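You operate a simulated robot arm through the tools that you are given. There is no shell and no other tool. Be economical: measure what you need, move in short steps, check, and stop when the job is done.

You are at the controls of a simulated two-armed robot. One attempt, no reset.

TASK
On the test table, fold the grey cloth in half, so that it is half as long.

The check looks at the end state, three seconds after you hand in, the way a careful person would. Anything else that was tipped, shoved, dropped, spilled or broken makes it a failure. Flat cloth is picked up by pressing the open fingertips on it (5 to 10 N) and closing them slowly along it; thin cloth reads only 2 to 8 mm in the jaws.

THE ROBOT
Two 7-joint arms with two-finger parallel grippers on one trunk, on a base that drives. Base frame: it is fixed to the floor where the robot stands at the start and does not move with it; the origin is under the middle of the robot, x ahead of it, y to its left, z up. Readings come in mm, degrees, newtons and seconds.
The left shoulder is at the start at [70, 134, 1076], the right one opposite. Places, roughly: test table [700, 200, 800]. Payload 1.57 kg a hand.
The TCP of each hand is the grasp point between the finger pads, 30 mm short of the fingertips. In the tool frame z runs along the fingers and y along their closing line. Largest opening 80 mm; finger width 17, thickness 12; the body of the gripper, 40 by 82 mm, starts 80 mm behind the TCP.
Orientation is that of the tool frame in the base frame, as a unit quaternion [w, x, y, z]. With the fingers straight down and closing along the base's y, the tool's x points along the base's -x, its y along +y and its z along -z.

THE INTERFACE
- The arms move only by the tool play_rows. It takes "left_moves", "right_moves" or both (then of equal length, played together; a hand with none holds still); each is a list of rows, each a list of 7 numbers: the turn, a rotation vector about the tool's x, y, z in units of 4 degrees (1.0 is 4 degrees), then the shift along the tool's x, y, z in units of 30 mm (1.0 is 30 mm), then the gripper command, from -1 (fully open) to 1 (shut), values between in proportion. In form: [[rx, ry, rz, x, y, z, jaw], ...]. A call has 1 to 12 rows; each row shifts and turns the commanded pose from where the row before left it, along the tool's axes as they then stand. A call with a number of a shift or a turn outside -1 to 1 is refused whole. Each row takes 0.2 s and may step no farther than 50 mm and 8.6 degrees from the row before; otherwise, or with a gripper value out of range, the whole call is refused. A pose out of reach is approached as far as the arm can. The call stops where the force on the tool passes 40 N (or 10 N more than at its start, if that is more) or the arm is blocked; 0.2 s more then pass. Each finger travels about 153 mm/s and halts on what it meets, pressing with about 26 N; the grip force reading is that of the motor and also rises with nothing between the fingers. The clock runs only during rows and for 0.2 s after the last one: add rows that do not move to give the fingers time. The reply holds the time, the measured pose of the TCP, the force on the tool along the base axes, the opening and the grip force, in the units named above and with some noise.
- Cameras (640 x 400 px; columns grow to the right, rows downward): "scene" is now at [135.8, 0.8, 1291.8]; the picture's right is [0.03, -1.00, 0.00], its down [-0.68, -0.02, -0.73] and it looks along [0.73, 0.02, -0.68] (base axes); focal length 277 px, centre (320, 200). "left" rides on the left gripper at [72, 7, -122] in its tool frame; the picture's right is [-0.09, 1.00, 0.00], its down [-0.84, -0.08, -0.54] and it looks along [-0.54, -0.05, 0.84] (tool axes); focal length 238 px, centre (320, 200). "right" rides on the right gripper at [72, -7, -122] in its tool frame; the picture's right is [0.09, 1.00, 0.00], its down [-0.84, 0.08, -0.54] and it looks along [-0.54, 0.05, 0.84] (tool axes); focal length 238 px, centre (320, 200). There is no depth. A picture from a camera that has moved, and an enlarged one, comes with that camera's place and axes in the base frame and with its lens.
- snapshot(camera): a new picture of that camera. It takes no simulated time.
- slide_trunk(by): slides the trunk up (or, below 0, down) by that many mm; the arms and the scene camera ride with it, the base frame stays. It gives what a move gives, with no picture.
- drive_base(legs): drives the robot by 1 to 6 legs, each [ahead, left, turn to the left] in mm, mm and degrees, along the robot's own axes; the way and the turn of a leg run together, so that a leg with both is an arc; at most 1500 mm and 180 degrees a leg. The arms and the cameras ride along, it lands a little off, and it stops where it bumps. It gives what a move gives.
- head_to(pan, tilt): turns the head with the scene camera to pan (to the left, within 86 degrees either way) and tilt (down, from -29 to 69), counted from straight ahead of the robot. It gives what a move gives.
- inspect(camera, box): a new picture of the part [left, top, right, bottom] of that camera's present view, enlarged. It takes no simulated time.
- finish_job(): hands the job in; it is judged then, once.

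Work in short steps. Places have to be worked out from the pictures, the camera data and where the tool is seen: move nearer, look again, correct. Check each grasp and each placing, and mend what went wrong. You have 120 turns and 88 pictures in all, those below and enlarged ones among them. Open the grippers and draw the arms clear of the work before you hand the job in, unless the task says otherwise; then end with one line.

The tools are called after "Call:" by a JSON object that holds its "fn" and its "kwargs". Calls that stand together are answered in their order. play_rows: Moves the arms, as the interface text tells. Its arguments: {"type":"object","properties":{"left_moves":{"type":"array"},"right_moves":{"type":"array"}},"required":[]} The other tools are called the same way: slide_trunk (by) slides the trunk up or down; drive_base (legs) drives the base; head_to (pan, tilt) turns the head that bears the scene camera; snapshot (camera) takes a picture; inspect (camera, box) takes an enlarged picture of a part of a camera's view; finish_job () hands the job in.

At the start:

```text
t: 0.0
left_ee_pos: [428.0, 213.6, 954.5]
left_orientation: [-0.001, 0.0, 1.0, -0.001]
left_contact_force: [-0.8, 0.1, 0.1]
left_opening: 80.0
left_grasp_force: 0.0
right_ee_pos: [429.4, -142.2, 956.9]
right_orientation: [0.0, 0.001, 1.0, 0.001]
right_contact_force: [0.5, 0.2, -0.3]
right_opening: 79.8
right_grasp_force: 0.2
trunk travel left (down, up): [-650.0, 290.0]
robot x, y, heading: [0.2, 1.0, -0.1]
head pan, tilt: [1.4, 43.2]
```

scene: 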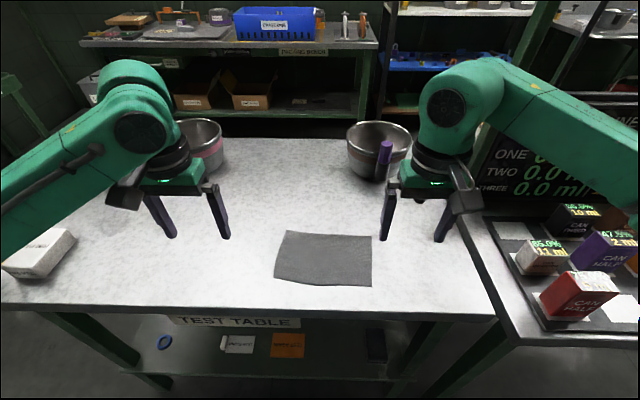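
right: 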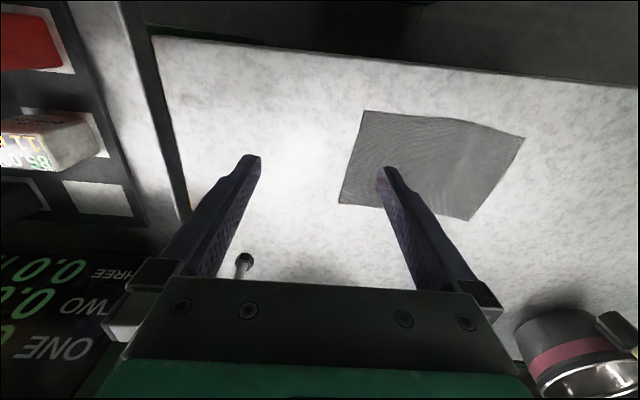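
left: 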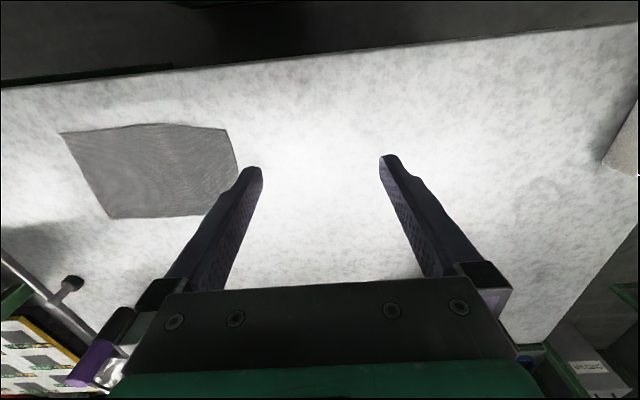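

The cloth appears to span x≈455–593 and y≈-110–105, so its long side runs along y. I'll enlarge the view to check the corners and what stands around it.

Call:
{"fn": "inspect", "kwargs": {"camera": "scene", "box": [220, 100, 460, 310]}}

Call:
{"fn": "drive_base", "kwargs": {"legs": [[0, 130, 0]]}}

```text
1.90 times, centred on (340, 205) of scene
camera zoom: at [135.8, 0.8, 1291.8], right [0.03, -1.0, 0.0], down [-0.68, -0.02, -0.73], along [0.73, 0.02, -0.68], focal length 527 px, centre (282, 190)
```

zoom: 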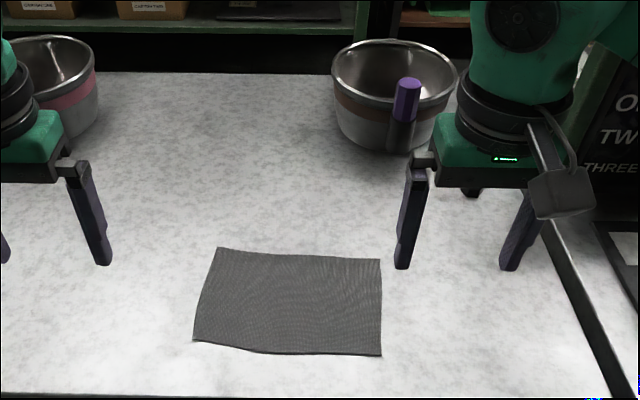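

```text
t: 1.3
left_ee_pos: [427.7, 345.5, 956.0]
left_orientation: [-0.001, 0.0, 1.0, 0.0]
left_contact_force: [0.1, 0.4, 0.7]
left_opening: 80.0
left_grasp_force: 0.1
right_ee_pos: [429.6, -8.1, 956.1]
right_orientation: [0.001, 0.001, 1.0, 0.001]
right_contact_force: [0.1, 0.0, -0.4]
right_opening: 80.1
right_grasp_force: 0.0
trunk travel left (down, up): [-650.0, 290.0]
robot x, y, heading: [-1.7, 130.0, -0.3]
head pan, tilt: [1.4, 43.2]
```

The purple bottle and the bowls are well beyond the cloth. Next I turn right about 30° so each hand gets its own approach side, then edge forward a little.

Call:
{"fn": "drive_base", "kwargs": {"legs": [[0, 0, -30], [50, 30, 0]]}}

Call:
{"fn": "head_to", "kwargs": {"pan": 5, "tilt": 50}}

Call:
{"fn": "snapshot", "kwargs": {"camera": "scene"}}

```text
t: 3.7
left_ee_pos: [532.4, 103.0, 955.8]
left_orientation: [-0.001, 0.259, 0.966, 0.0]
left_contact_force: [-0.1, 0.5, -0.9]
left_opening: 79.9
left_grasp_force: 0.0
right_ee_pos: [357.9, -203.2, 955.5]
right_orientation: [0.0, 0.259, 0.966, 0.0]
right_contact_force: [-0.2, 0.1, -0.2]
right_opening: 79.9
right_grasp_force: 0.1
trunk travel left (down, up): [-650.0, 290.0]
robot x, y, heading: [55.0, 132.0, -29.8]
head pan, tilt: [1.4, 43.2]
```

```text
t: 4.4
left_ee_pos: [533.3, 104.4, 955.1]
left_orientation: [-0.001, 0.259, 0.966, -0.001]
left_contact_force: [0.3, 0.1, -0.3]
left_opening: 79.7
left_grasp_force: 0.1
right_ee_pos: [359.7, -202.9, 956.8]
right_orientation: [0.0, 0.259, 0.966, -0.001]
right_contact_force: [-0.8, -1.3, -0.3]
right_opening: 80.2
right_grasp_force: 0.1
trunk travel left (down, up): [-650.0, 290.0]
robot x, y, heading: [59.9, 130.7, -30.1]
head pan, tilt: [5.0, 50.0]
```

```text
83 pictures are left
camera scene: at [174.6, 74.3, 1282.3], right [-0.42, -0.91, 0.0], down [-0.69, 0.32, -0.64], along [0.58, -0.27, -0.77], focal length 277 px, centre (320, 200)
```

scene: 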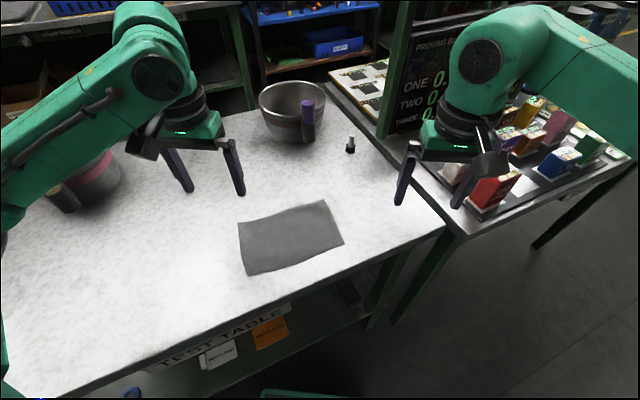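

A small bottle stands near (730,-280), so I'll keep clear of it. I'll zoom in on the cloth to place its corners.

Call:
{"fn": "inspect", "kwargs": {"camera": "scene", "box": [210, 180, 370, 280]}}

```text
4.00 times, centred on (290, 230) of scene
camera zoom: at [174.6, 74.3, 1282.3], right [-0.42, -0.91, 0.0], down [-0.69, 0.32, -0.64], along [0.58, -0.27, -0.77], focal length 1107 px, centre (440, 80)
```

zoom: 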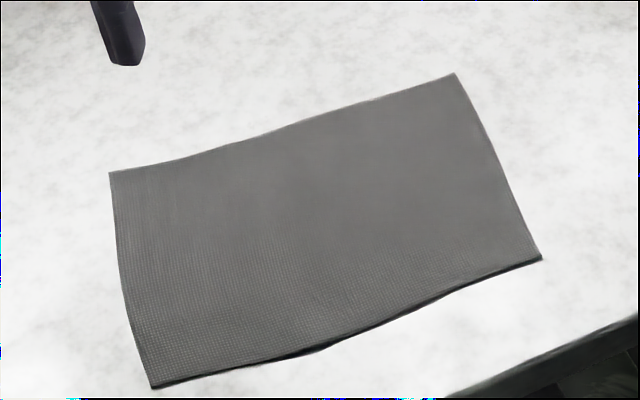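

Averaging both views, the right-end corners are near (443,-105) and (582,-121). I'll bring both hands above them at height, the left hand to the far corner and the right hand to the near one, and start the wrist yaw.

Call:
{"fn": "play_rows", "kwargs": {"left_moves": [[0, 0, 0, -0.631, -0.617, 0, -1], [0, 0, 0, -0.631, -0.617, 0, -1], [0, 0, 0, -0.631, -0.617, 0, -1], [0, 0, 0, -0.631, -0.617, 0, -1], [0, 0, 0, -0.631, -0.617, 0, -1], [0, 0, 0, -0.631, -0.617, 0, -1], [0, 0, 0, -0.631, -0.617, 0, -1], [0, 0, 0, -0.631, -0.617, 0, -1], [0, 0, 0.94, 0, 0, 0, -1], [0, 0, 0.94, 0, 0, 0, -1], [0, 0, 0.94, 0, 0, 0, -1], [0, 0, 0.94, 0, 0, 0, -1]], "right_moves": [[0, 0, 0, -0.11, 0.6, 0, -1], [0, 0, 0, -0.11, 0.6, 0, -1], [0, 0, 0, -0.11, 0.6, 0, -1], [0, 0, 0, -0.11, 0.6, 0, -1], [0, 0, 0, -0.11, 0.6, 0, -1], [0, 0, 0, -0.11, 0.6, 0, -1], [0, 0, -1, 0, 0, 0, -1], [0, 0, -1, 0, 0, 0, -1], [0, 0, -1, 0, 0, 0, -1], [0, 0, -1, 0, 0, 0, -1], [0, 0, -1, 0, 0, 0, -1], [0, 0, -1, 0, 0, 0, -1]]}}

Call:
{"fn": "snapshot", "kwargs": {"camera": "scene"}}

Call:
{"fn": "snapshot", "kwargs": {"camera": "left"}}

Call:
{"fn": "snapshot", "kwargs": {"camera": "right"}}

```text
t: 7.0
left_ee_pos: [591.3, -99.6, 955.4]
left_orientation: [-0.001, 0.383, 0.924, 0.0]
left_contact_force: [0.4, 0.2, 0.6]
left_opening: 80.1
left_grasp_force: 0.0
right_ee_pos: [430.3, -119.4, 957.0]
right_orientation: [0.0, 0.052, 0.999, 0.001]
right_contact_force: [-1.8, 0.3, -0.5]
right_opening: 79.9
right_grasp_force: 0.1
trunk travel left (down, up): [-650.0, 290.0]
robot x, y, heading: [57.5, 133.6, -30.0]
head pan, tilt: [5.0, 50.0]
```

```text
81 pictures are left
camera scene: at [173.7, 74.5, 1282.3], right [-0.42, -0.91, 0.0], down [-0.69, 0.32, -0.64], along [0.58, -0.27, -0.77], focal length 277 px, centre (320, 200)
```

scene: 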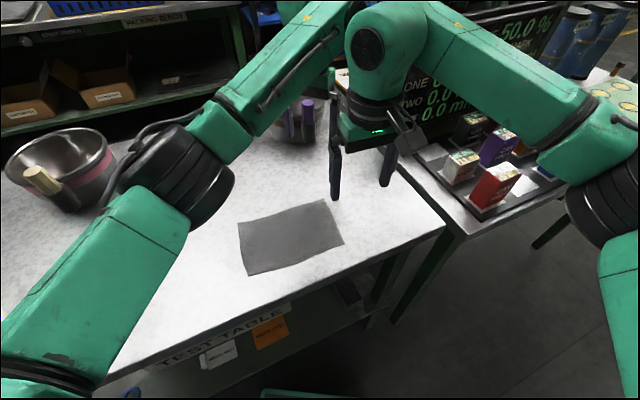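

```text
80 pictures are left
camera left: at [545.1, -44.5, 1078.1], right [0.77, 0.64, 0.0], down [0.54, -0.65, 0.54], along [0.34, -0.42, -0.84], focal length 238 px, centre (320, 200)
```

left: 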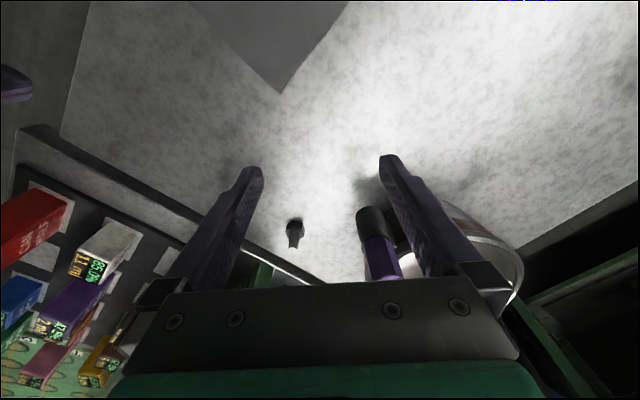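

```text
79 pictures are left
camera right: at [358.3, -118.0, 1079.7], right [0.01, 1.0, 0.0], down [0.84, -0.01, 0.54], along [0.54, -0.01, -0.84], focal length 238 px, centre (320, 200)
```

right: 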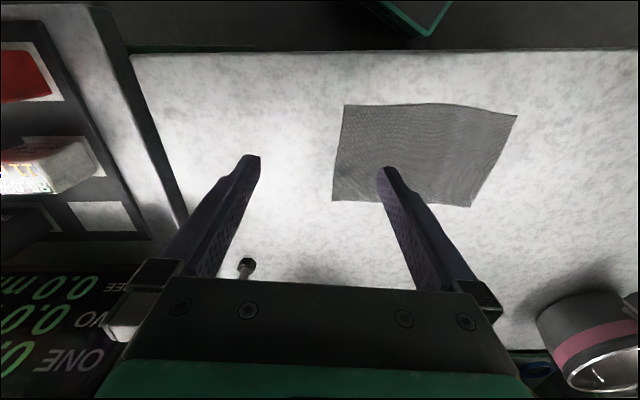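

Comparing the scene and right-hand views, the two agree only if the cloth lies at z≈800. That puts the corners at about NR(412,-92), FR(540,-104), NL(428,104) and FL(554,93), so it is roughly 197×128. I'll finish the yaw, narrow the jaws and come down to about 900.

Call:
{"fn": "play_rows", "kwargs": {"left_moves": [[0, 0, 0.104, 0, 0, 0.156, 0.3], [0, 0, 0.104, 0, 0, 0.156, 0.3], [0, 0, 0.104, 0, 0, 0.156, 0.3], [0, 0, 0.104, 0, 0, 0.156, 0.3], [0, 0, 0.104, 0, 0, 0.156, 0.3], [0, 0, 0.104, 0, 0, 0.156, 0.3], [0, 0, 0.104, 0, 0, 0.156, 0.3], [0, 0, 0.104, 0, 0, 0.156, 0.3], [0, 0, 0.104, 0, 0, 0.156, 0.3], [0, 0, 0.104, 0, 0, 0.156, 0.3], [0, 0, 0.104, 0, 0, 0.156, 0.3], [0, 0, 0.104, 0, 0, 0.156, 0.3]], "right_moves": [[0, 0, -0.958, 0, 0, 0.156, 0.3], [0, 0, -0.958, 0, 0, 0.156, 0.3], [0, 0, -0.958, 0, 0, 0.156, 0.3], [0, 0, -0.958, 0, 0, 0.156, 0.3], [0, 0, -0.958, 0, 0, 0.156, 0.3], [0, 0, -0.958, 0, 0, 0.156, 0.3], [0, 0, -0.958, 0, 0, 0.156, 0.3], [0, 0, -0.958, 0, 0, 0.156, 0.3], [0, 0, -0.958, 0, 0, 0.156, 0.3], [0, 0, -0.958, 0, 0, 0.156, 0.3], [0, 0, -0.958, 0, 0, 0.156, 0.3], [0, 0, -0.958, 0, 0, 0.156, 0.3]]}}

Call:
{"fn": "snapshot", "kwargs": {"camera": "left"}}

Call:
{"fn": "snapshot", "kwargs": {"camera": "right"}}

Call:
{"fn": "snapshot", "kwargs": {"camera": "scene"}}

```text
t: 9.6
left_ee_pos: [591.0, -100.2, 898.7]
left_orientation: [0.0, 0.423, 0.906, -0.001]
left_contact_force: [0.2, 0.8, 0.1]
left_opening: 28.0
left_grasp_force: 0.0
right_ee_pos: [430.7, -119.8, 928.5]
right_orientation: [0.001, -0.145, 0.989, -0.001]
right_contact_force: [-0.3, 0.2, -1.2]
right_opening: 28.0
right_grasp_force: 0.1
right hand out of reach, approached as far as the arm can: row 6, 7, 8, 9, 11, 12
trunk travel left (down, up): [-650.0, 290.0]
robot x, y, heading: [56.8, 134.0, -29.9]
head pan, tilt: [5.0, 50.0]
```

```text
78 pictures are left
camera left: at [550.0, -40.9, 1021.0], right [0.82, 0.57, 0.0], down [0.48, -0.69, 0.54], along [0.31, -0.45, -0.84], focal length 238 px, centre (320, 200)
```

left: 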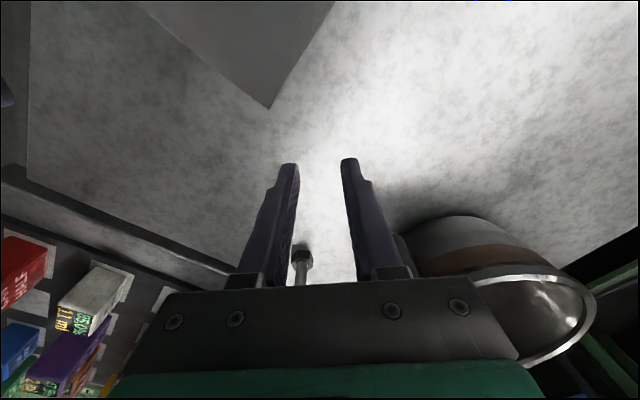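

```text
77 pictures are left
camera right: at [363.6, -145.9, 1051.0], right [-0.37, 0.93, 0.0], down [0.78, 0.31, 0.54], along [0.5, 0.2, -0.84], focal length 238 px, centre (320, 200)
```

right: 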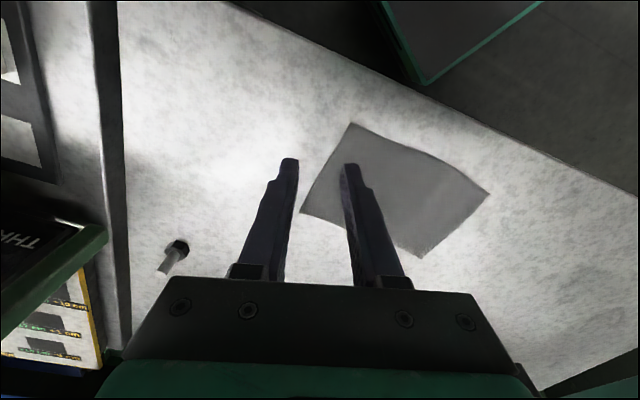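

```text
76 pictures are left
camera scene: at [173.7, 74.3, 1282.3], right [-0.42, -0.91, 0.0], down [-0.69, 0.32, -0.64], along [0.58, -0.27, -0.77], focal length 277 px, centre (320, 200)
```

scene: 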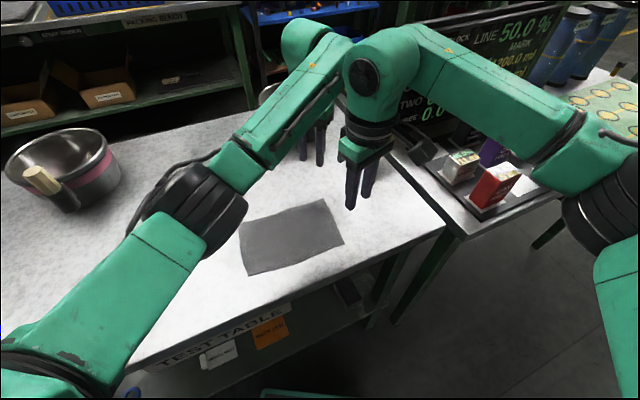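

The right wrist ran out of yaw at about +47° from neutral. At the left end of the cloth the near corner suits the right hand's yaw instead, so I'll shift the hands that way and test the left wrist turning the other way.

Call:
{"fn": "play_rows", "kwargs": {"left_moves": [[0, 0, 0, 0.827, 0.57, 0, 0.3], [0, 0, 0, 0.827, 0.57, 0, 0.3], [0, 0, 0, 0.827, 0.57, 0, 0.3], [0, 0, 0, 0.827, 0.57, 0, 0.3], [0, 0, 0, 0.827, 0.57, 0, 0.3], [0, 0, 0, 0.827, 0.57, 0, 0.3], [0, 0, 0, 0.827, 0.57, 0, 0.3], [0, 0, -1, 0, 0, 0, 0.3], [0, 0, -1, 0, 0, 0, 0.3], [0, 0, -1, 0, 0, 0, 0.3], [0, 0, -1, 0, 0, 0, 0.3], [0, 0, -1, 0, 0, 0, 0.3]], "right_moves": [[0, 0, 1, 0, 0, 0, 0.3], [0, 0, 1, 0, 0, 0, 0.3], [0, 0, 1, 0, 0, 0, 0.3], [0, 0, 1, 0, 0, 0, 0.3], [0, 0, 1, 0, 0, 0, 0.3], [0, 0, 1, 0, 0, 0, 0.3], [0, 0, 1, 0, 0, 0, 0.3], [0, 0, 1, 0, 0, 0, 0.3], [0, 0, 1, 0, 0, 0, 0.3], [0, 0, 1, 0, 0, 0, 0.3], [0, 0, 1, 0, 0, 0, 0.3], [0, 0, 1, 0, 0, 0, 0.3]]}}

Call:
{"fn": "play_rows", "kwargs": {"left_moves": [[0, 0, -1, 0, 0, 0, 0.3], [0, 0, -1, 0, 0, 0, 0.3], [0, 0, -1, 0, 0, 0, 0.3], [0, 0, -1, 0, 0, 0, 0.3], [0, 0, -1, 0, 0, 0, 0.3], [0, 0, -1, 0, 0, 0, 0.3], [0, 0, -1, 0, 0, 0, 0.3], [0, 0, -1, 0, 0, 0, 0.3], [0, 0, -1, 0, 0, 0, 0.3], [0, 0, -1, 0, 0, 0, 0.3], [0, 0, -1, 0, 0, 0, 0.3], [0, 0, -1, 0, 0, 0, 0.3]]}}

```text
t: 12.2
left_ee_pos: [571.1, 110.7, 897.8]
left_orientation: [-0.001, 0.258, 0.966, 0.001]
left_contact_force: [0.0, -0.2, -0.8]
left_opening: 27.8
left_grasp_force: 0.0
right_ee_pos: [430.2, -118.9, 929.3]
right_orientation: [0.0, 0.271, 0.962, 0.001]
right_contact_force: [-0.1, -0.7, -0.6]
right_opening: 27.9
right_grasp_force: 0.1
trunk travel left (down, up): [-650.0, 290.0]
robot x, y, heading: [57.6, 131.3, -30.2]
head pan, tilt: [5.0, 50.0]
```

```text
t: 14.8
left_ee_pos: [571.5, 109.5, 898.6]
left_orientation: [-0.001, -0.157, 0.988, 0.0]
left_contact_force: [0.1, 0.4, 0.3]
left_opening: 27.9
left_grasp_force: 0.1
right_ee_pos: [430.3, -119.8, 929.1]
right_orientation: [0.001, 0.271, 0.963, 0.001]
right_contact_force: [0.2, 0.0, -0.3]
right_opening: 27.9
right_grasp_force: 0.1
trunk travel left (down, up): [-650.0, 290.0]
robot x, y, heading: [58.5, 133.0, -30.0]
head pan, tilt: [5.0, 50.0]
```

The left wrist turned to 108° freely, so I'll pick the left end. I'll finish the left yaw at about 130° and bring the right hand above the near-left corner with a yaw of about 40°.

Call:
{"fn": "play_rows", "kwargs": {"left_moves": [[0, 0, -0.92, 0, 0, 0, 0.3], [0, 0, -0.92, 0, 0, 0, 0.3], [0, 0, -0.92, 0, 0, 0, 0.3], [0, 0, -0.92, 0, 0, 0, 0.3], [0, 0, -0.92, 0, 0, 0, 0.3], [0, 0, -0.92, 0, 0, 0, 0.3], [0, 0, 0, 0, 0, 0, 0.3], [0, 0, 0, 0, 0, 0, 0.3], [0, 0, 0, 0, 0, 0, 0.3], [0, 0, 0, 0, 0, 0, 0.3], [0, 0, 0, 0, 0, 0, 0.3], [0, 0, 0, 0, 0, 0, 0.3]], "right_moves": [[0, 0, 0, 0.593, 0.927, 0, 0.3], [0, 0, 0, 0.593, 0.927, 0, 0.3], [0, 0, 0, 0.593, 0.927, 0, 0.3], [0, 0, 0, 0.593, 0.927, 0, 0.3], [0, 0, 0, 0.593, 0.927, 0, 0.3], [0, 0, 0, 0.593, 0.927, 0, 0.3], [0, 0, 0, 0.593, 0.927, 0, 0.3], [0, 0, 0.93, 0, 0, 0.19, 0.3], [0, 0, 0.93, 0, 0, 0.19, 0.3], [0, 0, 0.93, 0, 0, 0.19, 0.3], [0, 0, 0.93, 0, 0, 0.19, 0.3], [0, 0, 0.93, 0, 0, 0.19, 0.3]]}}

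Call:
{"fn": "snapshot", "kwargs": {"camera": "left"}}

Call:
{"fn": "snapshot", "kwargs": {"camera": "right"}}

Call:
{"fn": "snapshot", "kwargs": {"camera": "scene"}}

```text
t: 17.4
left_ee_pos: [572.5, 113.3, 891.8]
left_orientation: [-0.006, -0.349, 0.937, 0.009]
left_contact_force: [0.3, -0.3, -0.5]
left_opening: 28.4
left_grasp_force: 0.1
right_ee_pos: [427.8, 113.2, 907.5]
right_orientation: [0.005, 0.421, 0.907, 0.008]
right_contact_force: [0.4, 0.5, 0.8]
right_opening: 28.0
right_grasp_force: 0.1
trunk travel left (down, up): [-650.0, 290.0]
robot x, y, heading: [59.6, 134.9, -30.1]
head pan, tilt: [5.0, 50.0]
```

```text
75 pictures are left
camera left: at [515.6, 70.5, 1015.2], right [-0.58, 0.81, 0.02], down [0.69, 0.48, 0.54], along [0.43, 0.33, -0.84], focal length 238 px, centre (320, 200)
```

left: 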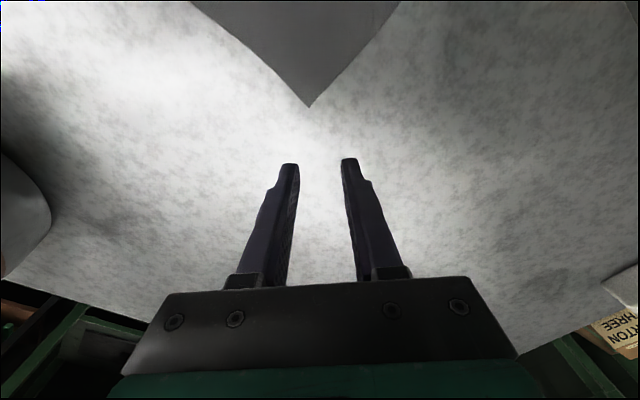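

```text
74 pictures are left
camera right: at [374.3, 163.7, 1029.6], right [0.7, 0.71, 0.02], down [0.59, -0.6, 0.54], along [0.4, -0.37, -0.84], focal length 238 px, centre (320, 200)
```

right: 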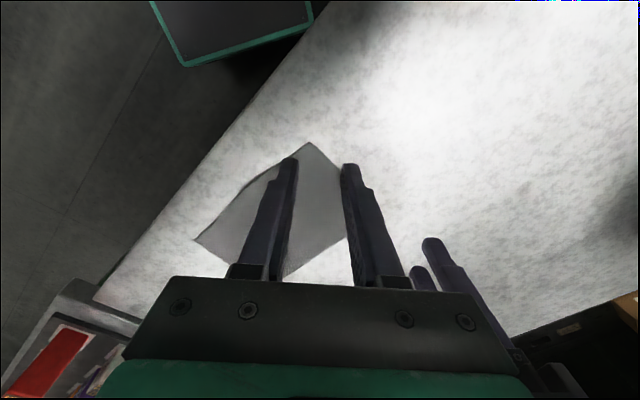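

```text
73 pictures are left
camera scene: at [173.8, 74.6, 1282.3], right [-0.42, -0.91, 0.0], down [-0.69, 0.32, -0.64], along [0.58, -0.27, -0.77], focal length 277 px, centre (320, 200)
```

scene: 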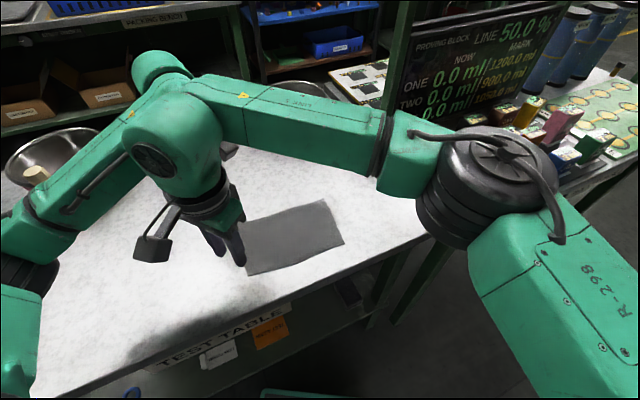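

The arms press lightly on each other here, as the poses drifted with 145 mm between hands. Picking the right end splays the forearms better, and I can carry the cloth over by driving the base left while holding it. I'll back the right hand off first.

Call:
{"fn": "play_rows", "kwargs": {"left_moves": [[0, 0, 0, -0.2, 0, 0, 0.3], [0, 0, 0, -0.2, 0, 0, 0.3], [0, 0, 0, 0, 0, 0, 0.3], [0, 0, 0, 0, 0, 0, 0.3], [0, 0, 1, 0, 0, 0, 0.3], [0, 0, 1, 0, 0, 0, 0.3], [0, 0, 1, 0, 0, 0, 0.3], [0, 0, 1, 0, 0, 0, 0.3], [0, 0, 1, 0, 0, 0, 0.3], [0, 0, 1, 0, 0, 0, 0.3], [0, 0, 1, 0, 0, 0, 0.3], [0, 0, 1, 0, 0, 0, 0.3]], "right_moves": [[0, 0, 0, -0.732, -0.618, -0.17, 0.3], [0, 0, 0, -0.732, -0.618, -0.17, 0.3], [0, 0, 0, -0.732, -0.618, -0.17, 0.3], [0, 0, 0, -0.732, -0.618, -0.17, 0.3], [0, 0, 0, -0.732, -0.618, -0.17, 0.3], [0, 0, 0, -0.732, -0.618, -0.17, 0.3], [0, 0, 0, -0.732, -0.618, -0.17, 0.3], [0, 0, 0, -0.732, -0.618, -0.17, 0.3], [0, 0, -1, 0, 0, 0, 0.3], [0, 0, -1, 0, 0, 0, 0.3], [0, 0, -1, 0, 0, 0, 0.3], [0, 0, -1, 0, 0, 0, 0.3]]}}

Call:
{"fn": "play_rows", "kwargs": {"left_moves": [[0, 0, 1, 0, 0, 0, 0.3], [0, 0, 1, 0, 0, 0, 0.3], [0, 0, 1, 0, 0, 0, 0.3], [0, 0, 1, 0, 0, 0, 0.3], [0, 0, 1, 0, 0, 0, 0.3], [0, 0, 1, 0, 0, 0, 0.3], [0, 0, 1, 0, 0, 0, 0.3], [0, 0, 1, 0, 0, 0, 0.3], [0, 0, 1, 0, 0, 0, 0.3], [0, 0, 0, 0, 0, 0, 0.3]], "right_moves": [[0, 0, -1, 0, 0, 0, 0.3], [0, 0, -1, 0, 0, 0, 0.3], [0, 0, -1, 0, 0, 0, 0.3], [0, 0, -1, 0, 0, 0, 0.3], [0, 0, -1, 0, 0, 0, 0.3], [0, 0, -1, 0, 0, 0, 0.3], [0, 0, -1, 0, 0, 0, 0.3], [0, 0, 0, 0, 0, 0, 0.3], [0, 0, 0, 0, 0, 0, 0.3], [0, 0, 0, 0, 0, 0, 0.3]]}}

```text
t: 20.0
left_ee_pos: [579.9, 116.9, 899.2]
left_orientation: [-0.001, -0.07, 0.998, 0.0]
left_contact_force: [-0.3, 1.0, -0.5]
left_opening: 27.9
left_grasp_force: 0.0
right_ee_pos: [425.1, -117.6, 942.1]
right_orientation: [0.001, 0.291, 0.957, 0.001]
right_contact_force: [0.5, -0.2, -0.4]
right_opening: 27.9
right_grasp_force: 0.1
trunk travel left (down, up): [-650.0, 290.0]
robot x, y, heading: [57.4, 131.6, -29.9]
head pan, tilt: [5.0, 50.0]
```

```text
t: 22.2
left_ee_pos: [580.1, 117.5, 899.7]
left_orientation: [0.001, 0.242, 0.97, 0.0]
left_contact_force: [-0.5, 0.2, 0.9]
left_opening: 28.0
left_grasp_force: 0.0
right_ee_pos: [424.7, -119.1, 940.1]
right_orientation: [0.0, 0.052, 0.999, 0.001]
right_contact_force: [-1.4, 0.4, 0.2]
right_opening: 28.1
right_grasp_force: 0.1
trunk travel left (down, up): [-650.0, 290.0]
robot x, y, heading: [58.8, 132.2, -29.9]
head pan, tilt: [5.0, 50.0]
```

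Both hands are clear now. I'll turn the base to about -8° and shift it right so the right cloth end lies well within both arms' yaw range.

Call:
{"fn": "drive_base", "kwargs": {"legs": [[0, 0, 22], [10, -71, 0]]}}

Call:
{"fn": "head_to", "kwargs": {"pan": 0, "tilt": 50}}

Call:
{"fn": "snapshot", "kwargs": {"camera": "scene"}}

```text
t: 24.4
left_ee_pos: [548.2, 243.6, 898.9]
left_orientation: [-0.001, 0.052, 0.999, 0.0]
left_contact_force: [0.6, 0.6, 0.1]
left_opening: 28.1
left_grasp_force: 0.0
right_ee_pos: [492.7, -33.6, 941.5]
right_orientation: [0.0, -0.139, 0.99, 0.0]
right_contact_force: [0.1, -1.2, -0.4]
right_opening: 27.9
right_grasp_force: 0.0
trunk travel left (down, up): [-650.0, 290.0]
robot x, y, heading: [58.4, 60.0, -7.8]
head pan, tilt: [5.0, 50.0]
```

```text
t: 25.1
left_ee_pos: [548.9, 243.2, 898.4]
left_orientation: [-0.001, 0.052, 0.999, 0.0]
left_contact_force: [-0.7, 0.2, -0.8]
left_opening: 28.0
left_grasp_force: 0.0
right_ee_pos: [492.3, -35.2, 941.8]
right_orientation: [0.0, -0.139, 0.99, 0.001]
right_contact_force: [-0.2, 0.0, 0.4]
right_opening: 28.2
right_grasp_force: 0.0
trunk travel left (down, up): [-650.0, 290.0]
robot x, y, heading: [59.7, 58.7, -8.0]
head pan, tilt: [0.0, 50.0]
```

```text
72 pictures are left
camera scene: at [186.4, 42.2, 1282.3], right [-0.14, -0.99, 0.0], down [-0.76, 0.11, -0.64], along [0.64, -0.09, -0.77], focal length 277 px, centre (320, 200)
```

scene: 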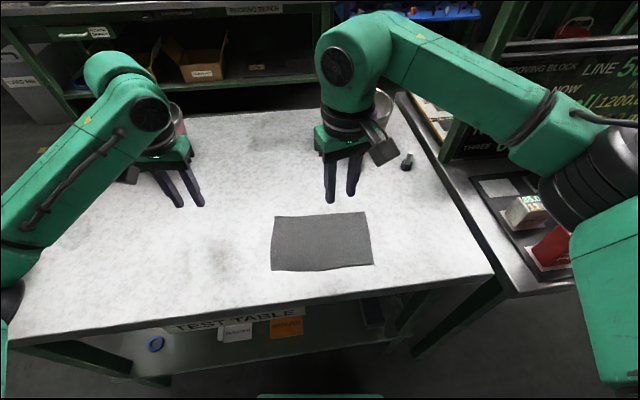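

The corners check out at z≈800. I'll move the right hand to just outside the near-right corner and turn it to 125°, while the left hand follows round to the far-right corner.

Call:
{"fn": "play_rows", "kwargs": {"left_moves": [[0, 0, 0, -0.136, -1, 0, 0.3], [0, 0, 0, -0.136, -1, 0, 0.3], [0, 0, 0, -0.136, -1, 0, 0.3], [0, 0, 0, -0.136, -1, 0, 0.3], [0, 0, 0, -0.136, -1, 0, 0.3], [0, 0, 0, -0.136, -1, 0, 0.3], [0, 0, 0, -0.136, -1, 0, 0.3], [0, 0, 0, -0.136, -1, 0, 0.3], [0, 0, 0, -0.136, -1, 0, 0.3], [0, 0, 0, -0.136, -1, 0, 0.3], [0, 0, 0, -0.136, -1, 0, 0.3], [0, 0, 0, -0.136, -1, 0, 0.3]], "right_moves": [[0, 0, 0, 0.537, -0.22, 0.333, 0.3], [0, 0, 0, 0.537, -0.22, 0.333, 0.3], [0, 0, 0, 0.537, -0.22, 0.333, 0.3], [0, 0, 0, 0.537, -0.22, 0.333, 0.3], [0, 0, 0, 0.537, -0.22, 0.333, 0.3], [0, 0, 0, 0.537, -0.22, 0.333, 0.3], [0, 0, -0.95, 0, 0, 0, 0.3], [0, 0, -0.95, 0, 0, 0, 0.3], [0, 0, -0.95, 0, 0, 0, 0.3], [0, 0, -0.95, 0, 0, 0, 0.3], [0, 0, -0.95, 0, 0, 0, 0.3], [0, 0, 0, 0, 0, 0, 0.3]]}}

Call:
{"fn": "play_rows", "kwargs": {"left_moves": [[0, 0, 1, 0, 0, 0, 0.3], [0, 0, 1, 0, 0, 0, 0.3], [0, 0, 1, 0, 0, 0, 0.3], [0, 0, 1, 0, 0, 0, 0.3], [0, 0, 1, 0, 0, 0, 0.3], [0, 0, 1, 0, 0, 0, 0.3], [0, 0, 1, 0, 0, 0, 0.3], [0, 0, 1, 0, 0, 0, 0.3], [0, 0, 1, 0, 0, 0, 0.3]], "right_moves": [[0, -1, 0, 0, 0, 0, 0.3], [0, -1, 0, 0, 0, 0, 0.3], [0, -1, 0, 0, 0, 0, 0.3], [0, 0, 0, 0, 0, 0, 0.3], [0, 0, 0, 0, 0, 0, 0.3], [0, 0, 0, 0, 0, 0, 0.3], [0, 0, 0, 0, 0, 0, 0.3], [0, 0, 0, 0, 0, 0, 0.3], [0, 0, 0, 0, 0, 0, 0.3]]}}

Call:
{"fn": "snapshot", "kwargs": {"camera": "scene"}}

Call:
{"fn": "snapshot", "kwargs": {"camera": "right"}}

Call:
{"fn": "snapshot", "kwargs": {"camera": "left"}}

```text
t: 27.7
left_ee_pos: [570.0, -100.9, 893.8]
left_orientation: [-0.004, 0.04, 0.999, 0.003]
left_contact_force: [0.1, 0.2, -0.1]
left_opening: 28.2
left_grasp_force: 0.0
left hand out of reach, approached as far as the arm can: row 12
right_ee_pos: [413.9, -106.7, 880.8]
right_orientation: [0.001, -0.29, 0.957, -0.001]
right_contact_force: [-0.3, 0.1, 0.5]
right_opening: 27.9
right_grasp_force: 0.2
trunk travel left (down, up): [-650.0, 290.0]
robot x, y, heading: [61.1, 62.5, -7.8]
head pan, tilt: [0.0, 50.0]
```

```text
t: 29.7
left_ee_pos: [555.0, -121.9, 896.5]
left_orientation: [-0.001, 0.359, 0.933, -0.001]
left_contact_force: [0.9, 0.3, 0.0]
left_opening: 28.0
left_grasp_force: 0.0
left hand out of reach, approached as far as the arm can: row 1
right_ee_pos: [411.0, -99.7, 880.7]
right_orientation: [0.1, -0.299, 0.949, 0.032]
right_contact_force: [-0.9, -0.2, 0.2]
right_opening: 27.9
right_grasp_force: 0.1
trunk travel left (down, up): [-650.0, 290.0]
robot x, y, heading: [57.3, 61.7, -7.7]
head pan, tilt: [0.0, 50.0]
```

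```text
71 pictures are left
camera scene: at [186.4, 42.8, 1282.3], right [-0.14, -0.99, 0.0], down [-0.76, 0.11, -0.64], along [0.64, -0.09, -0.77], focal length 277 px, centre (320, 200)
```

scene: 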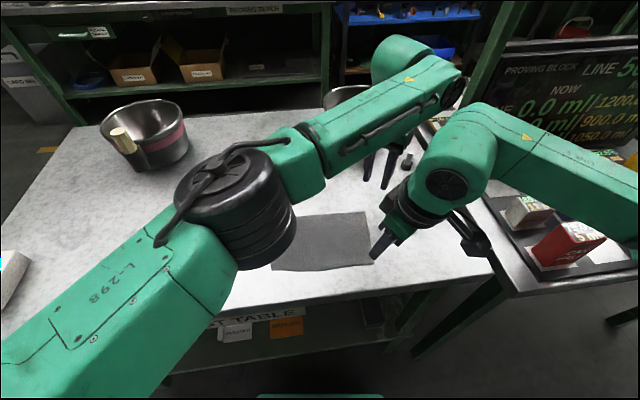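

```text
70 pictures are left
camera right: at [336.9, -159.0, 985.2], right [-0.64, 0.76, -0.02], down [0.53, 0.47, 0.7], along [0.55, 0.44, -0.71], focal length 238 px, centre (320, 200)
```

right: 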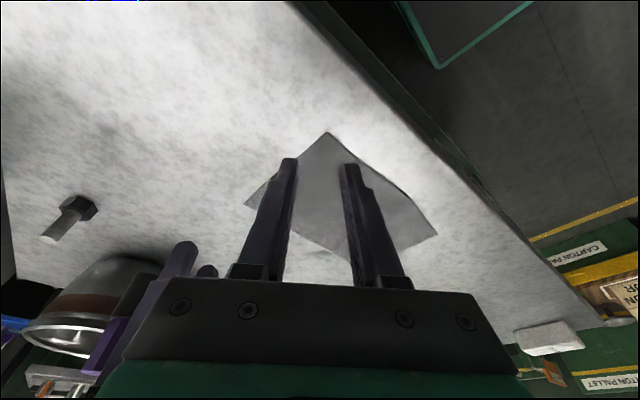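

```text
69 pictures are left
camera left: at [506.1, -69.0, 1019.9], right [0.73, 0.68, 0.0], down [0.57, -0.62, 0.54], along [0.37, -0.4, -0.84], focal length 238 px, centre (320, 200)
```

left: 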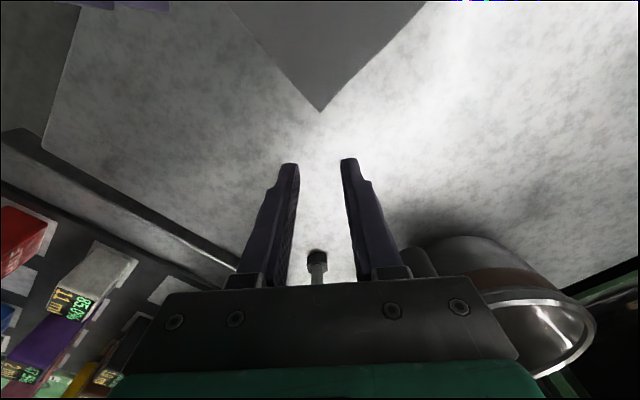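

Both wrist views confirm the corners, FR(540,-104) and NR(414,-92). I'll move each hand over a point about 18 mm inside its corner and come down to z≈860.

Call:
{"fn": "play_rows", "kwargs": {"left_moves": [[0, 0, 0, 0.268, 0.019, 0.24, 0.3], [0, 0, 0, 0.268, 0.019, 0.24, 0.3], [0, 0, 0, 0.268, 0.019, 0.24, 0.3], [0, 0, 0, 0.268, 0.019, 0.24, 0.3], [0, 0, 0, 0.268, 0.019, 0.24, 0.3], [0, 0, 0, 0, 0, 0, 0.3]], "right_moves": [[0, 0, 0, -0.091, 0.045, 0.156, 0.3], [0, 0, 0, -0.091, 0.045, 0.156, 0.3], [0, 0, 0, -0.091, 0.045, 0.156, 0.3], [0, 0, 0, -0.091, 0.045, 0.156, 0.3], [0, 0, 0, -0.091, 0.045, 0.156, 0.3], [0, 0, 0, 0, 0, 0, 0.3]]}}

Call:
{"fn": "snapshot", "kwargs": {"camera": "right"}}

Call:
{"fn": "snapshot", "kwargs": {"camera": "left"}}

```text
t: 31.1
left_ee_pos: [529.1, -89.3, 861.9]
left_orientation: [-0.001, 0.352, 0.936, 0.001]
left_contact_force: [0.9, 0.5, -0.1]
left_opening: 27.9
left_grasp_force: 0.2
right_ee_pos: [420.2, -82.3, 860.2]
right_orientation: [0.099, -0.299, 0.948, 0.033]
right_contact_force: [0.3, -0.1, -0.6]
right_opening: 28.0
right_grasp_force: 0.0
trunk travel left (down, up): [-650.0, 290.0]
robot x, y, heading: [57.3, 62.4, -8.1]
head pan, tilt: [0.0, 50.0]
```

```text
68 pictures are left
camera right: at [346.7, -143.6, 964.8], right [-0.65, 0.76, -0.02], down [0.53, 0.47, 0.7], along [0.55, 0.44, -0.71], focal length 238 px, centre (320, 200)
```

right: 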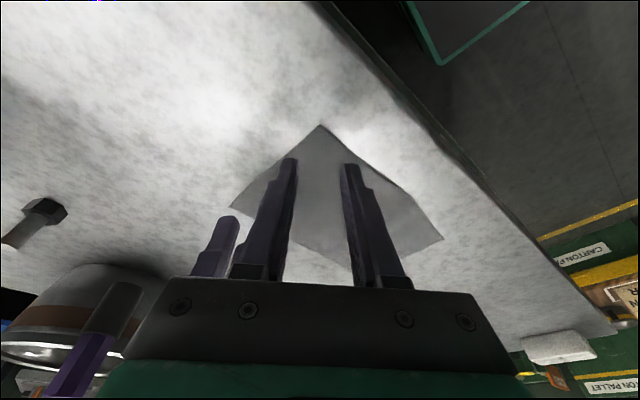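

```text
67 pictures are left
camera left: at [480.5, -37.0, 983.5], right [0.72, 0.69, 0.0], down [0.58, -0.61, 0.54], along [0.37, -0.39, -0.84], focal length 238 px, centre (320, 200)
```

left: 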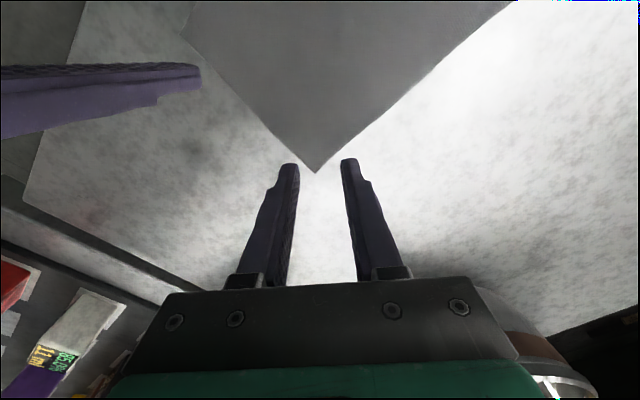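

Both hands sit about 17 mm inside their corners. I'll lower them to just above the cloth.

Call:
{"fn": "play_rows", "kwargs": {"left_moves": [[0, 0, 0, 0, 0, 0.31, 0.3], [0, 0, 0, 0, 0, 0.31, 0.3], [0, 0, 0, 0, 0, 0.31, 0.3], [0, 0, 0, 0, 0, 0, 0.3]], "right_moves": [[0, 0, 0, 0.065, 0, 0.3, 0.3], [0, 0, 0, 0.065, 0, 0.3, 0.3], [0, 0, 0, 0.065, 0, 0.3, 0.3], [0, 0, 0, 0, 0, 0, 0.3]]}}

Call:
{"fn": "snapshot", "kwargs": {"camera": "right"}}

Call:
{"fn": "snapshot", "kwargs": {"camera": "left"}}

```text
t: 32.1
left_ee_pos: [529.8, -90.2, 832.3]
left_orientation: [0.001, 0.354, 0.935, 0.0]
left_contact_force: [0.3, 0.0, 0.5]
left_opening: 28.1
left_grasp_force: 0.0
right_ee_pos: [421.6, -86.2, 832.9]
right_orientation: [0.1, -0.295, 0.95, 0.031]
right_contact_force: [-0.9, 0.6, 2.7]
right_opening: 27.8
right_grasp_force: 0.1
trunk travel left (down, up): [-650.0, 290.0]
robot x, y, heading: [55.3, 64.7, -8.0]
head pan, tilt: [0.0, 50.0]
```

```text
66 pictures are left
camera right: at [347.1, -144.8, 937.6], right [-0.64, 0.77, -0.02], down [0.54, 0.47, 0.7], along [0.55, 0.44, -0.71], focal length 238 px, centre (320, 200)
```

right: 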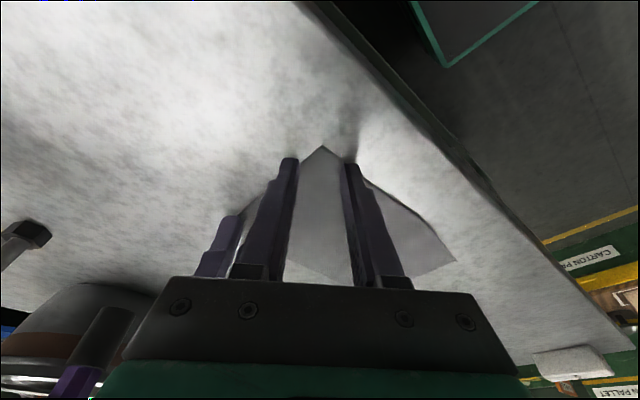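

```text
65 pictures are left
camera left: at [480.1, -37.2, 955.9], right [0.73, 0.69, 0.0], down [0.58, -0.61, 0.54], along [0.37, -0.4, -0.84], focal length 238 px, centre (320, 200)
```

left: 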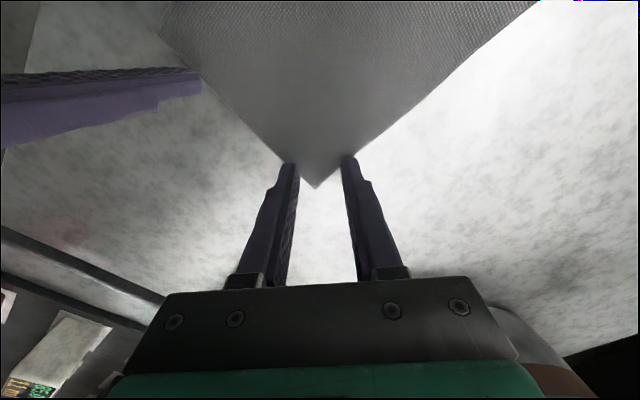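

The fingertips sit right at the cloth's two edges. I'll shift each about 5 mm inward, narrow to 24 mm and start pressing.

Call:
{"fn": "play_rows", "kwargs": {"left_moves": [[0, 0, 0, 0.2, 0, 0, 0.4], [0, 0, 0, 0, 0, 0.07, 0.4], [0, 0, 0, 0, 0, 0.03, 0.4], [0, 0, 0, 0, 0, 0, 0.4]], "right_moves": [[0, 0, 0, -0.22, 0, -0.03, 0.4], [0, 0, 0, 0.01, 0, 0.05, 0.4], [0, 0, 0, 0.01, 0, 0.03, 0.4], [0, 0, 0, 0, 0, 0, 0.4]]}}

```text
t: 33.1
left_ee_pos: [528.6, -81.8, 832.3]
left_orientation: [-0.001, 0.345, 0.938, -0.002]
left_contact_force: [2.8, 0.1, 10.4]
left_opening: 24.1
left_grasp_force: 0.2
right_ee_pos: [425.3, -80.2, 831.2]
right_orientation: [0.101, -0.3, 0.948, 0.032]
right_contact_force: [0.3, -0.2, -0.2]
right_opening: 23.7
right_grasp_force: 0.1
trunk travel left (down, up): [-650.0, 290.0]
robot x, y, heading: [54.6, 64.4, -8.0]
head pan, tilt: [0.0, 50.0]
```

The left hand presses with 10 N and the right has no contact yet. I'll lower the right hand slowly and ease the left a hair.

Call:
{"fn": "play_rows", "kwargs": {"left_moves": [[0, 0, 0, 0, 0, -0.01, 0.4], [0, 0, 0, 0, 0, 0, 0.4], [0, 0, 0, 0, 0, 0, 0.4]], "right_moves": [[0, 0, 0, 0.01, 0, 0.05, 0.4], [0, 0, 0, 0, 0, 0.03, 0.4], [0, 0, 0, 0, 0, 0, 0.4]]}}

```text
t: 33.9
left_ee_pos: [527.9, -80.7, 831.1]
left_orientation: [0.0, 0.346, 0.938, -0.001]
left_contact_force: [6.7, -3.1, 26.8]
left_opening: 24.1
left_grasp_force: 0.0
right_ee_pos: [425.0, -81.6, 833.4]
right_orientation: [0.104, -0.299, 0.948, 0.031]
right_contact_force: [0.7, -1.1, 0.4]
right_opening: 24.1
right_grasp_force: 0.0
trunk travel left (down, up): [-650.0, 290.0]
robot x, y, heading: [57.3, 59.9, -8.1]
head pan, tilt: [0.0, 50.0]
```

The left force grew to 27 N while I eased it, and the right hand rose. The arms may be touching, so I'll look.

Call:
{"fn": "snapshot", "kwargs": {"camera": "scene"}}

Call:
{"fn": "snapshot", "kwargs": {"camera": "left"}}

Call:
{"fn": "snapshot", "kwargs": {"camera": "right"}}

```text
64 pictures are left
camera scene: at [183.6, 43.3, 1282.9], right [-0.14, -0.99, 0.0], down [-0.76, 0.11, -0.64], along [0.64, -0.09, -0.76], focal length 277 px, centre (320, 200)
```

scene: 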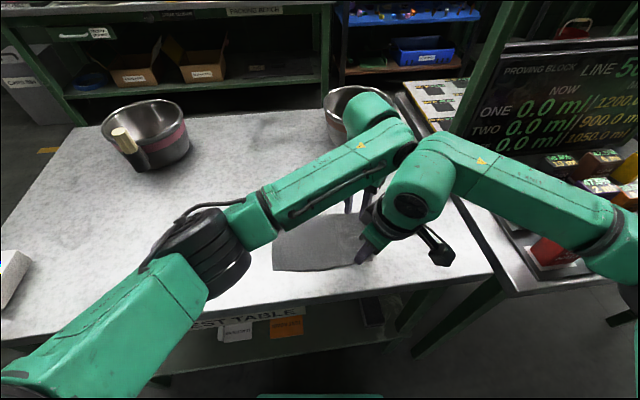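

```text
63 pictures are left
camera left: at [477.9, -29.1, 954.1], right [0.71, 0.7, 0.0], down [0.59, -0.6, 0.54], along [0.38, -0.39, -0.84], focal length 238 px, centre (320, 200)
```

left: 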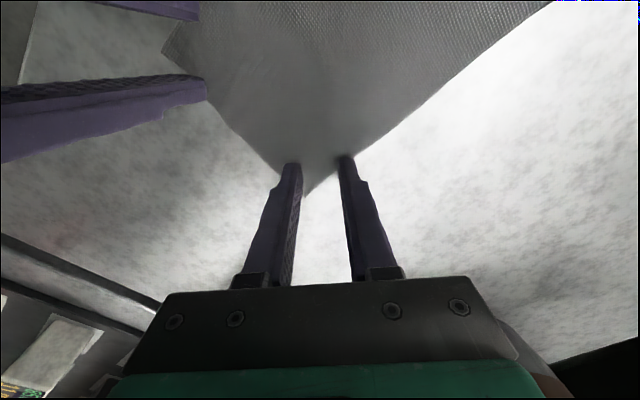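

```text
62 pictures are left
camera right: at [350.7, -140.2, 937.5], right [-0.64, 0.77, -0.02], down [0.53, 0.47, 0.71], along [0.55, 0.44, -0.71], focal length 238 px, centre (320, 200)
```

right: 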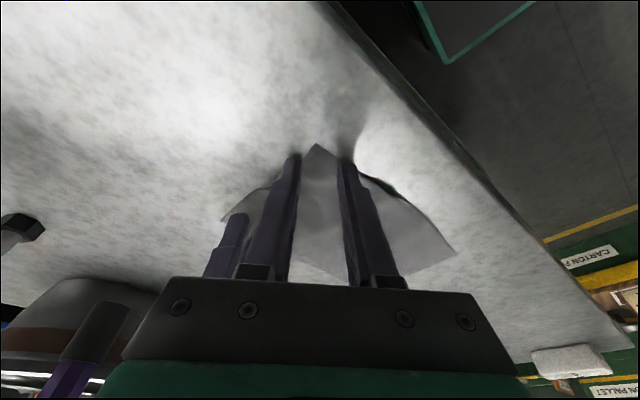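

The left forearm seems to rest on the right wrist. I'll raise both hands a little, lean the right hand farther outward to about 25° and narrow the jaws to 20 mm.

Call:
{"fn": "play_rows", "kwargs": {"left_moves": [[0, 0, 0, 0, 0, -0.3, 0.5], [0, 0, 0, 0, 0, -0.2, 0.5], [0, 0, 0, 0, 0, 0, 0.5], [0, 0, 0, 0, 0, 0, 0.5], [0, 0, 0, 0, 0, 0, 0.5], [0, 0, 0, 0, 0, 0, 0.5]], "right_moves": [[0, 0, 0, 0.07, 0, -0.4, 0.5], [0, -0.82, 0, 0.07, 0, 0, 0.5], [0, -0.82, 0, 0.07, 0, 0, 0.5], [0, -0.82, 0, 0, 0, 0, 0.5], [0, -0.82, 0, 0, 0, 0, 0.5], [0, 0, 0, 0, 0, 0, 0.5]]}}

Call:
{"fn": "snapshot", "kwargs": {"camera": "scene"}}

```text
t: 35.3
left_ee_pos: [523.0, -88.0, 845.9]
left_orientation: [0.0, 0.357, 0.934, 0.0]
left_contact_force: [-0.1, 0.2, 0.2]
left_opening: 19.8
left_grasp_force: 0.1
right_ee_pos: [419.3, -83.7, 840.1]
right_orientation: [0.208, -0.294, 0.93, 0.067]
right_contact_force: [-0.2, -0.3, 0.5]
right_opening: 20.0
right_grasp_force: 0.0
trunk travel left (down, up): [-650.0, 290.0]
robot x, y, heading: [56.9, 60.5, -7.7]
head pan, tilt: [0.0, 50.0]
```

```text
61 pictures are left
camera scene: at [186.8, 43.0, 1282.3], right [-0.14, -0.99, 0.0], down [-0.76, 0.11, -0.64], along [0.64, -0.09, -0.77], focal length 277 px, centre (320, 200)
```

scene: 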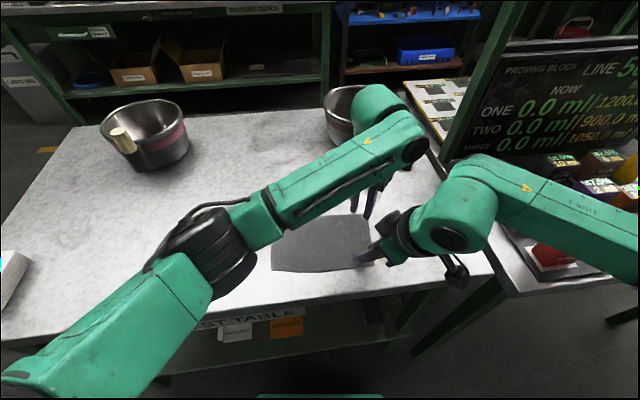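

There's now a clear gap between the arms. I'll lower both until light contact.

Call:
{"fn": "play_rows", "kwargs": {"left_moves": [[0, 0, 0, 0, 0, 0.2, 0.5], [0, 0, 0, 0, 0, 0.2, 0.5], [0, 0, 0, 0, 0, 0.05, 0.5], [0, 0, 0, 0, 0, 0, 0.5]], "right_moves": [[0, 0, 0, 0.05, 0, 0.1, 0.5], [0, 0, 0, 0.05, 0, 0.1, 0.5], [0, 0, 0, 0, 0, 0, 0.5], [0, 0, 0, 0, 0, 0, 0.5]]}}

Call:
{"fn": "snapshot", "kwargs": {"camera": "right"}}

Call:
{"fn": "snapshot", "kwargs": {"camera": "left"}}

```text
t: 36.3
left_ee_pos: [523.3, -88.2, 832.3]
left_orientation: [0.0, 0.357, 0.934, -0.001]
left_contact_force: [-0.8, 0.2, 0.5]
left_opening: 20.0
left_grasp_force: 0.1
right_ee_pos: [420.1, -84.2, 832.8]
right_orientation: [0.207, -0.294, 0.931, 0.066]
right_contact_force: [-0.2, 0.1, -0.7]
right_opening: 20.0
right_grasp_force: 0.1
trunk travel left (down, up): [-650.0, 290.0]
robot x, y, heading: [57.1, 61.0, -8.0]
head pan, tilt: [0.0, 50.0]
```

```text
60 pictures are left
camera right: at [327.9, -157.0, 914.4], right [-0.64, 0.77, -0.04], down [0.39, 0.37, 0.85], along [0.66, 0.53, -0.53], focal length 238 px, centre (320, 200)
```

right: 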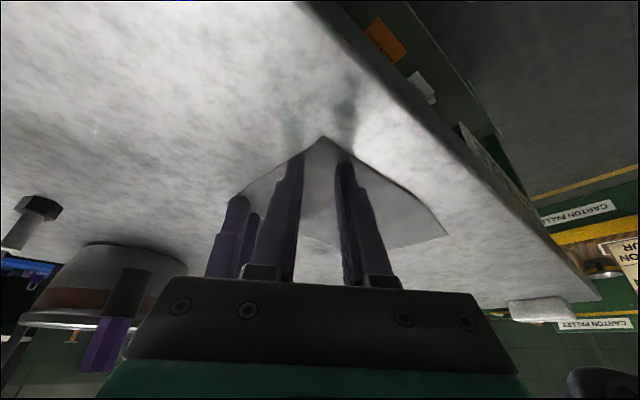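

```text
59 pictures are left
camera left: at [474.2, -35.5, 954.7], right [0.73, 0.68, 0.0], down [0.57, -0.62, 0.54], along [0.37, -0.4, -0.84], focal length 238 px, centre (320, 200)
```

left: 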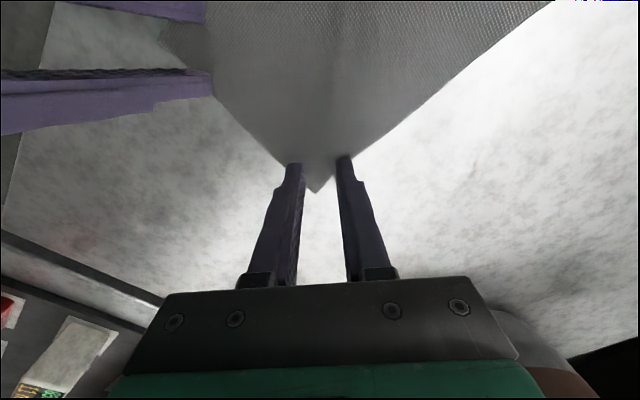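

Good geometry with no contact yet, so I'll go on down in small steps.

Call:
{"fn": "play_rows", "kwargs": {"left_moves": [[0, 0, 0, 0, 0, 0.05, 0.5], [0, 0, 0, 0, 0, 0.03, 0.5], [0, 0, 0, 0, 0, 0, 0.5]], "right_moves": [[0, 0, 0, 0.02, 0, 0.04, 0.5], [0, 0, 0, 0.01, 0, 0.03, 0.5], [0, 0, 0, 0, 0, 0, 0.5]]}}

```text
t: 37.1
left_ee_pos: [522.7, -88.7, 832.0]
left_orientation: [0.001, 0.358, 0.934, 0.0]
left_contact_force: [5.5, 0.2, 16.1]
left_opening: 19.9
left_grasp_force: 0.0
right_ee_pos: [419.4, -85.1, 832.5]
right_orientation: [0.208, -0.294, 0.931, 0.066]
right_contact_force: [-0.2, -0.4, 0.5]
right_opening: 20.0
right_grasp_force: 0.0
trunk travel left (down, up): [-650.0, 290.0]
robot x, y, heading: [56.9, 63.6, -8.0]
head pan, tilt: [0.0, 50.0]
```

Call:
{"fn": "play_rows", "kwargs": {"left_moves": [[0, 0, 0, 0, 0, -0.035, 0.5], [0, 0, 0, 0, 0, 0, 0.5], [0, 0, 0, 0, 0, 0, 0.5]], "right_moves": [[0, 0, 0, 0.02, 0, 0.03, 0.5], [0, 0, 0, 0.02, 0, 0.03, 0.5], [0, 0, 0, 0, 0, 0, 0.5]]}}

```text
t: 37.9
left_ee_pos: [520.6, -88.3, 831.6]
left_orientation: [0.0, 0.358, 0.934, 0.0]
left_contact_force: [1.5, 0.3, 3.2]
left_opening: 19.8
left_grasp_force: 0.2
right_ee_pos: [419.5, -83.6, 832.5]
right_orientation: [0.211, -0.294, 0.93, 0.066]
right_contact_force: [0.4, -1.4, 22.4]
right_opening: 19.9
right_grasp_force: 0.1
trunk travel left (down, up): [-650.0, 290.0]
robot x, y, heading: [61.1, 61.5, -7.9]
head pan, tilt: [0.0, 50.0]
```

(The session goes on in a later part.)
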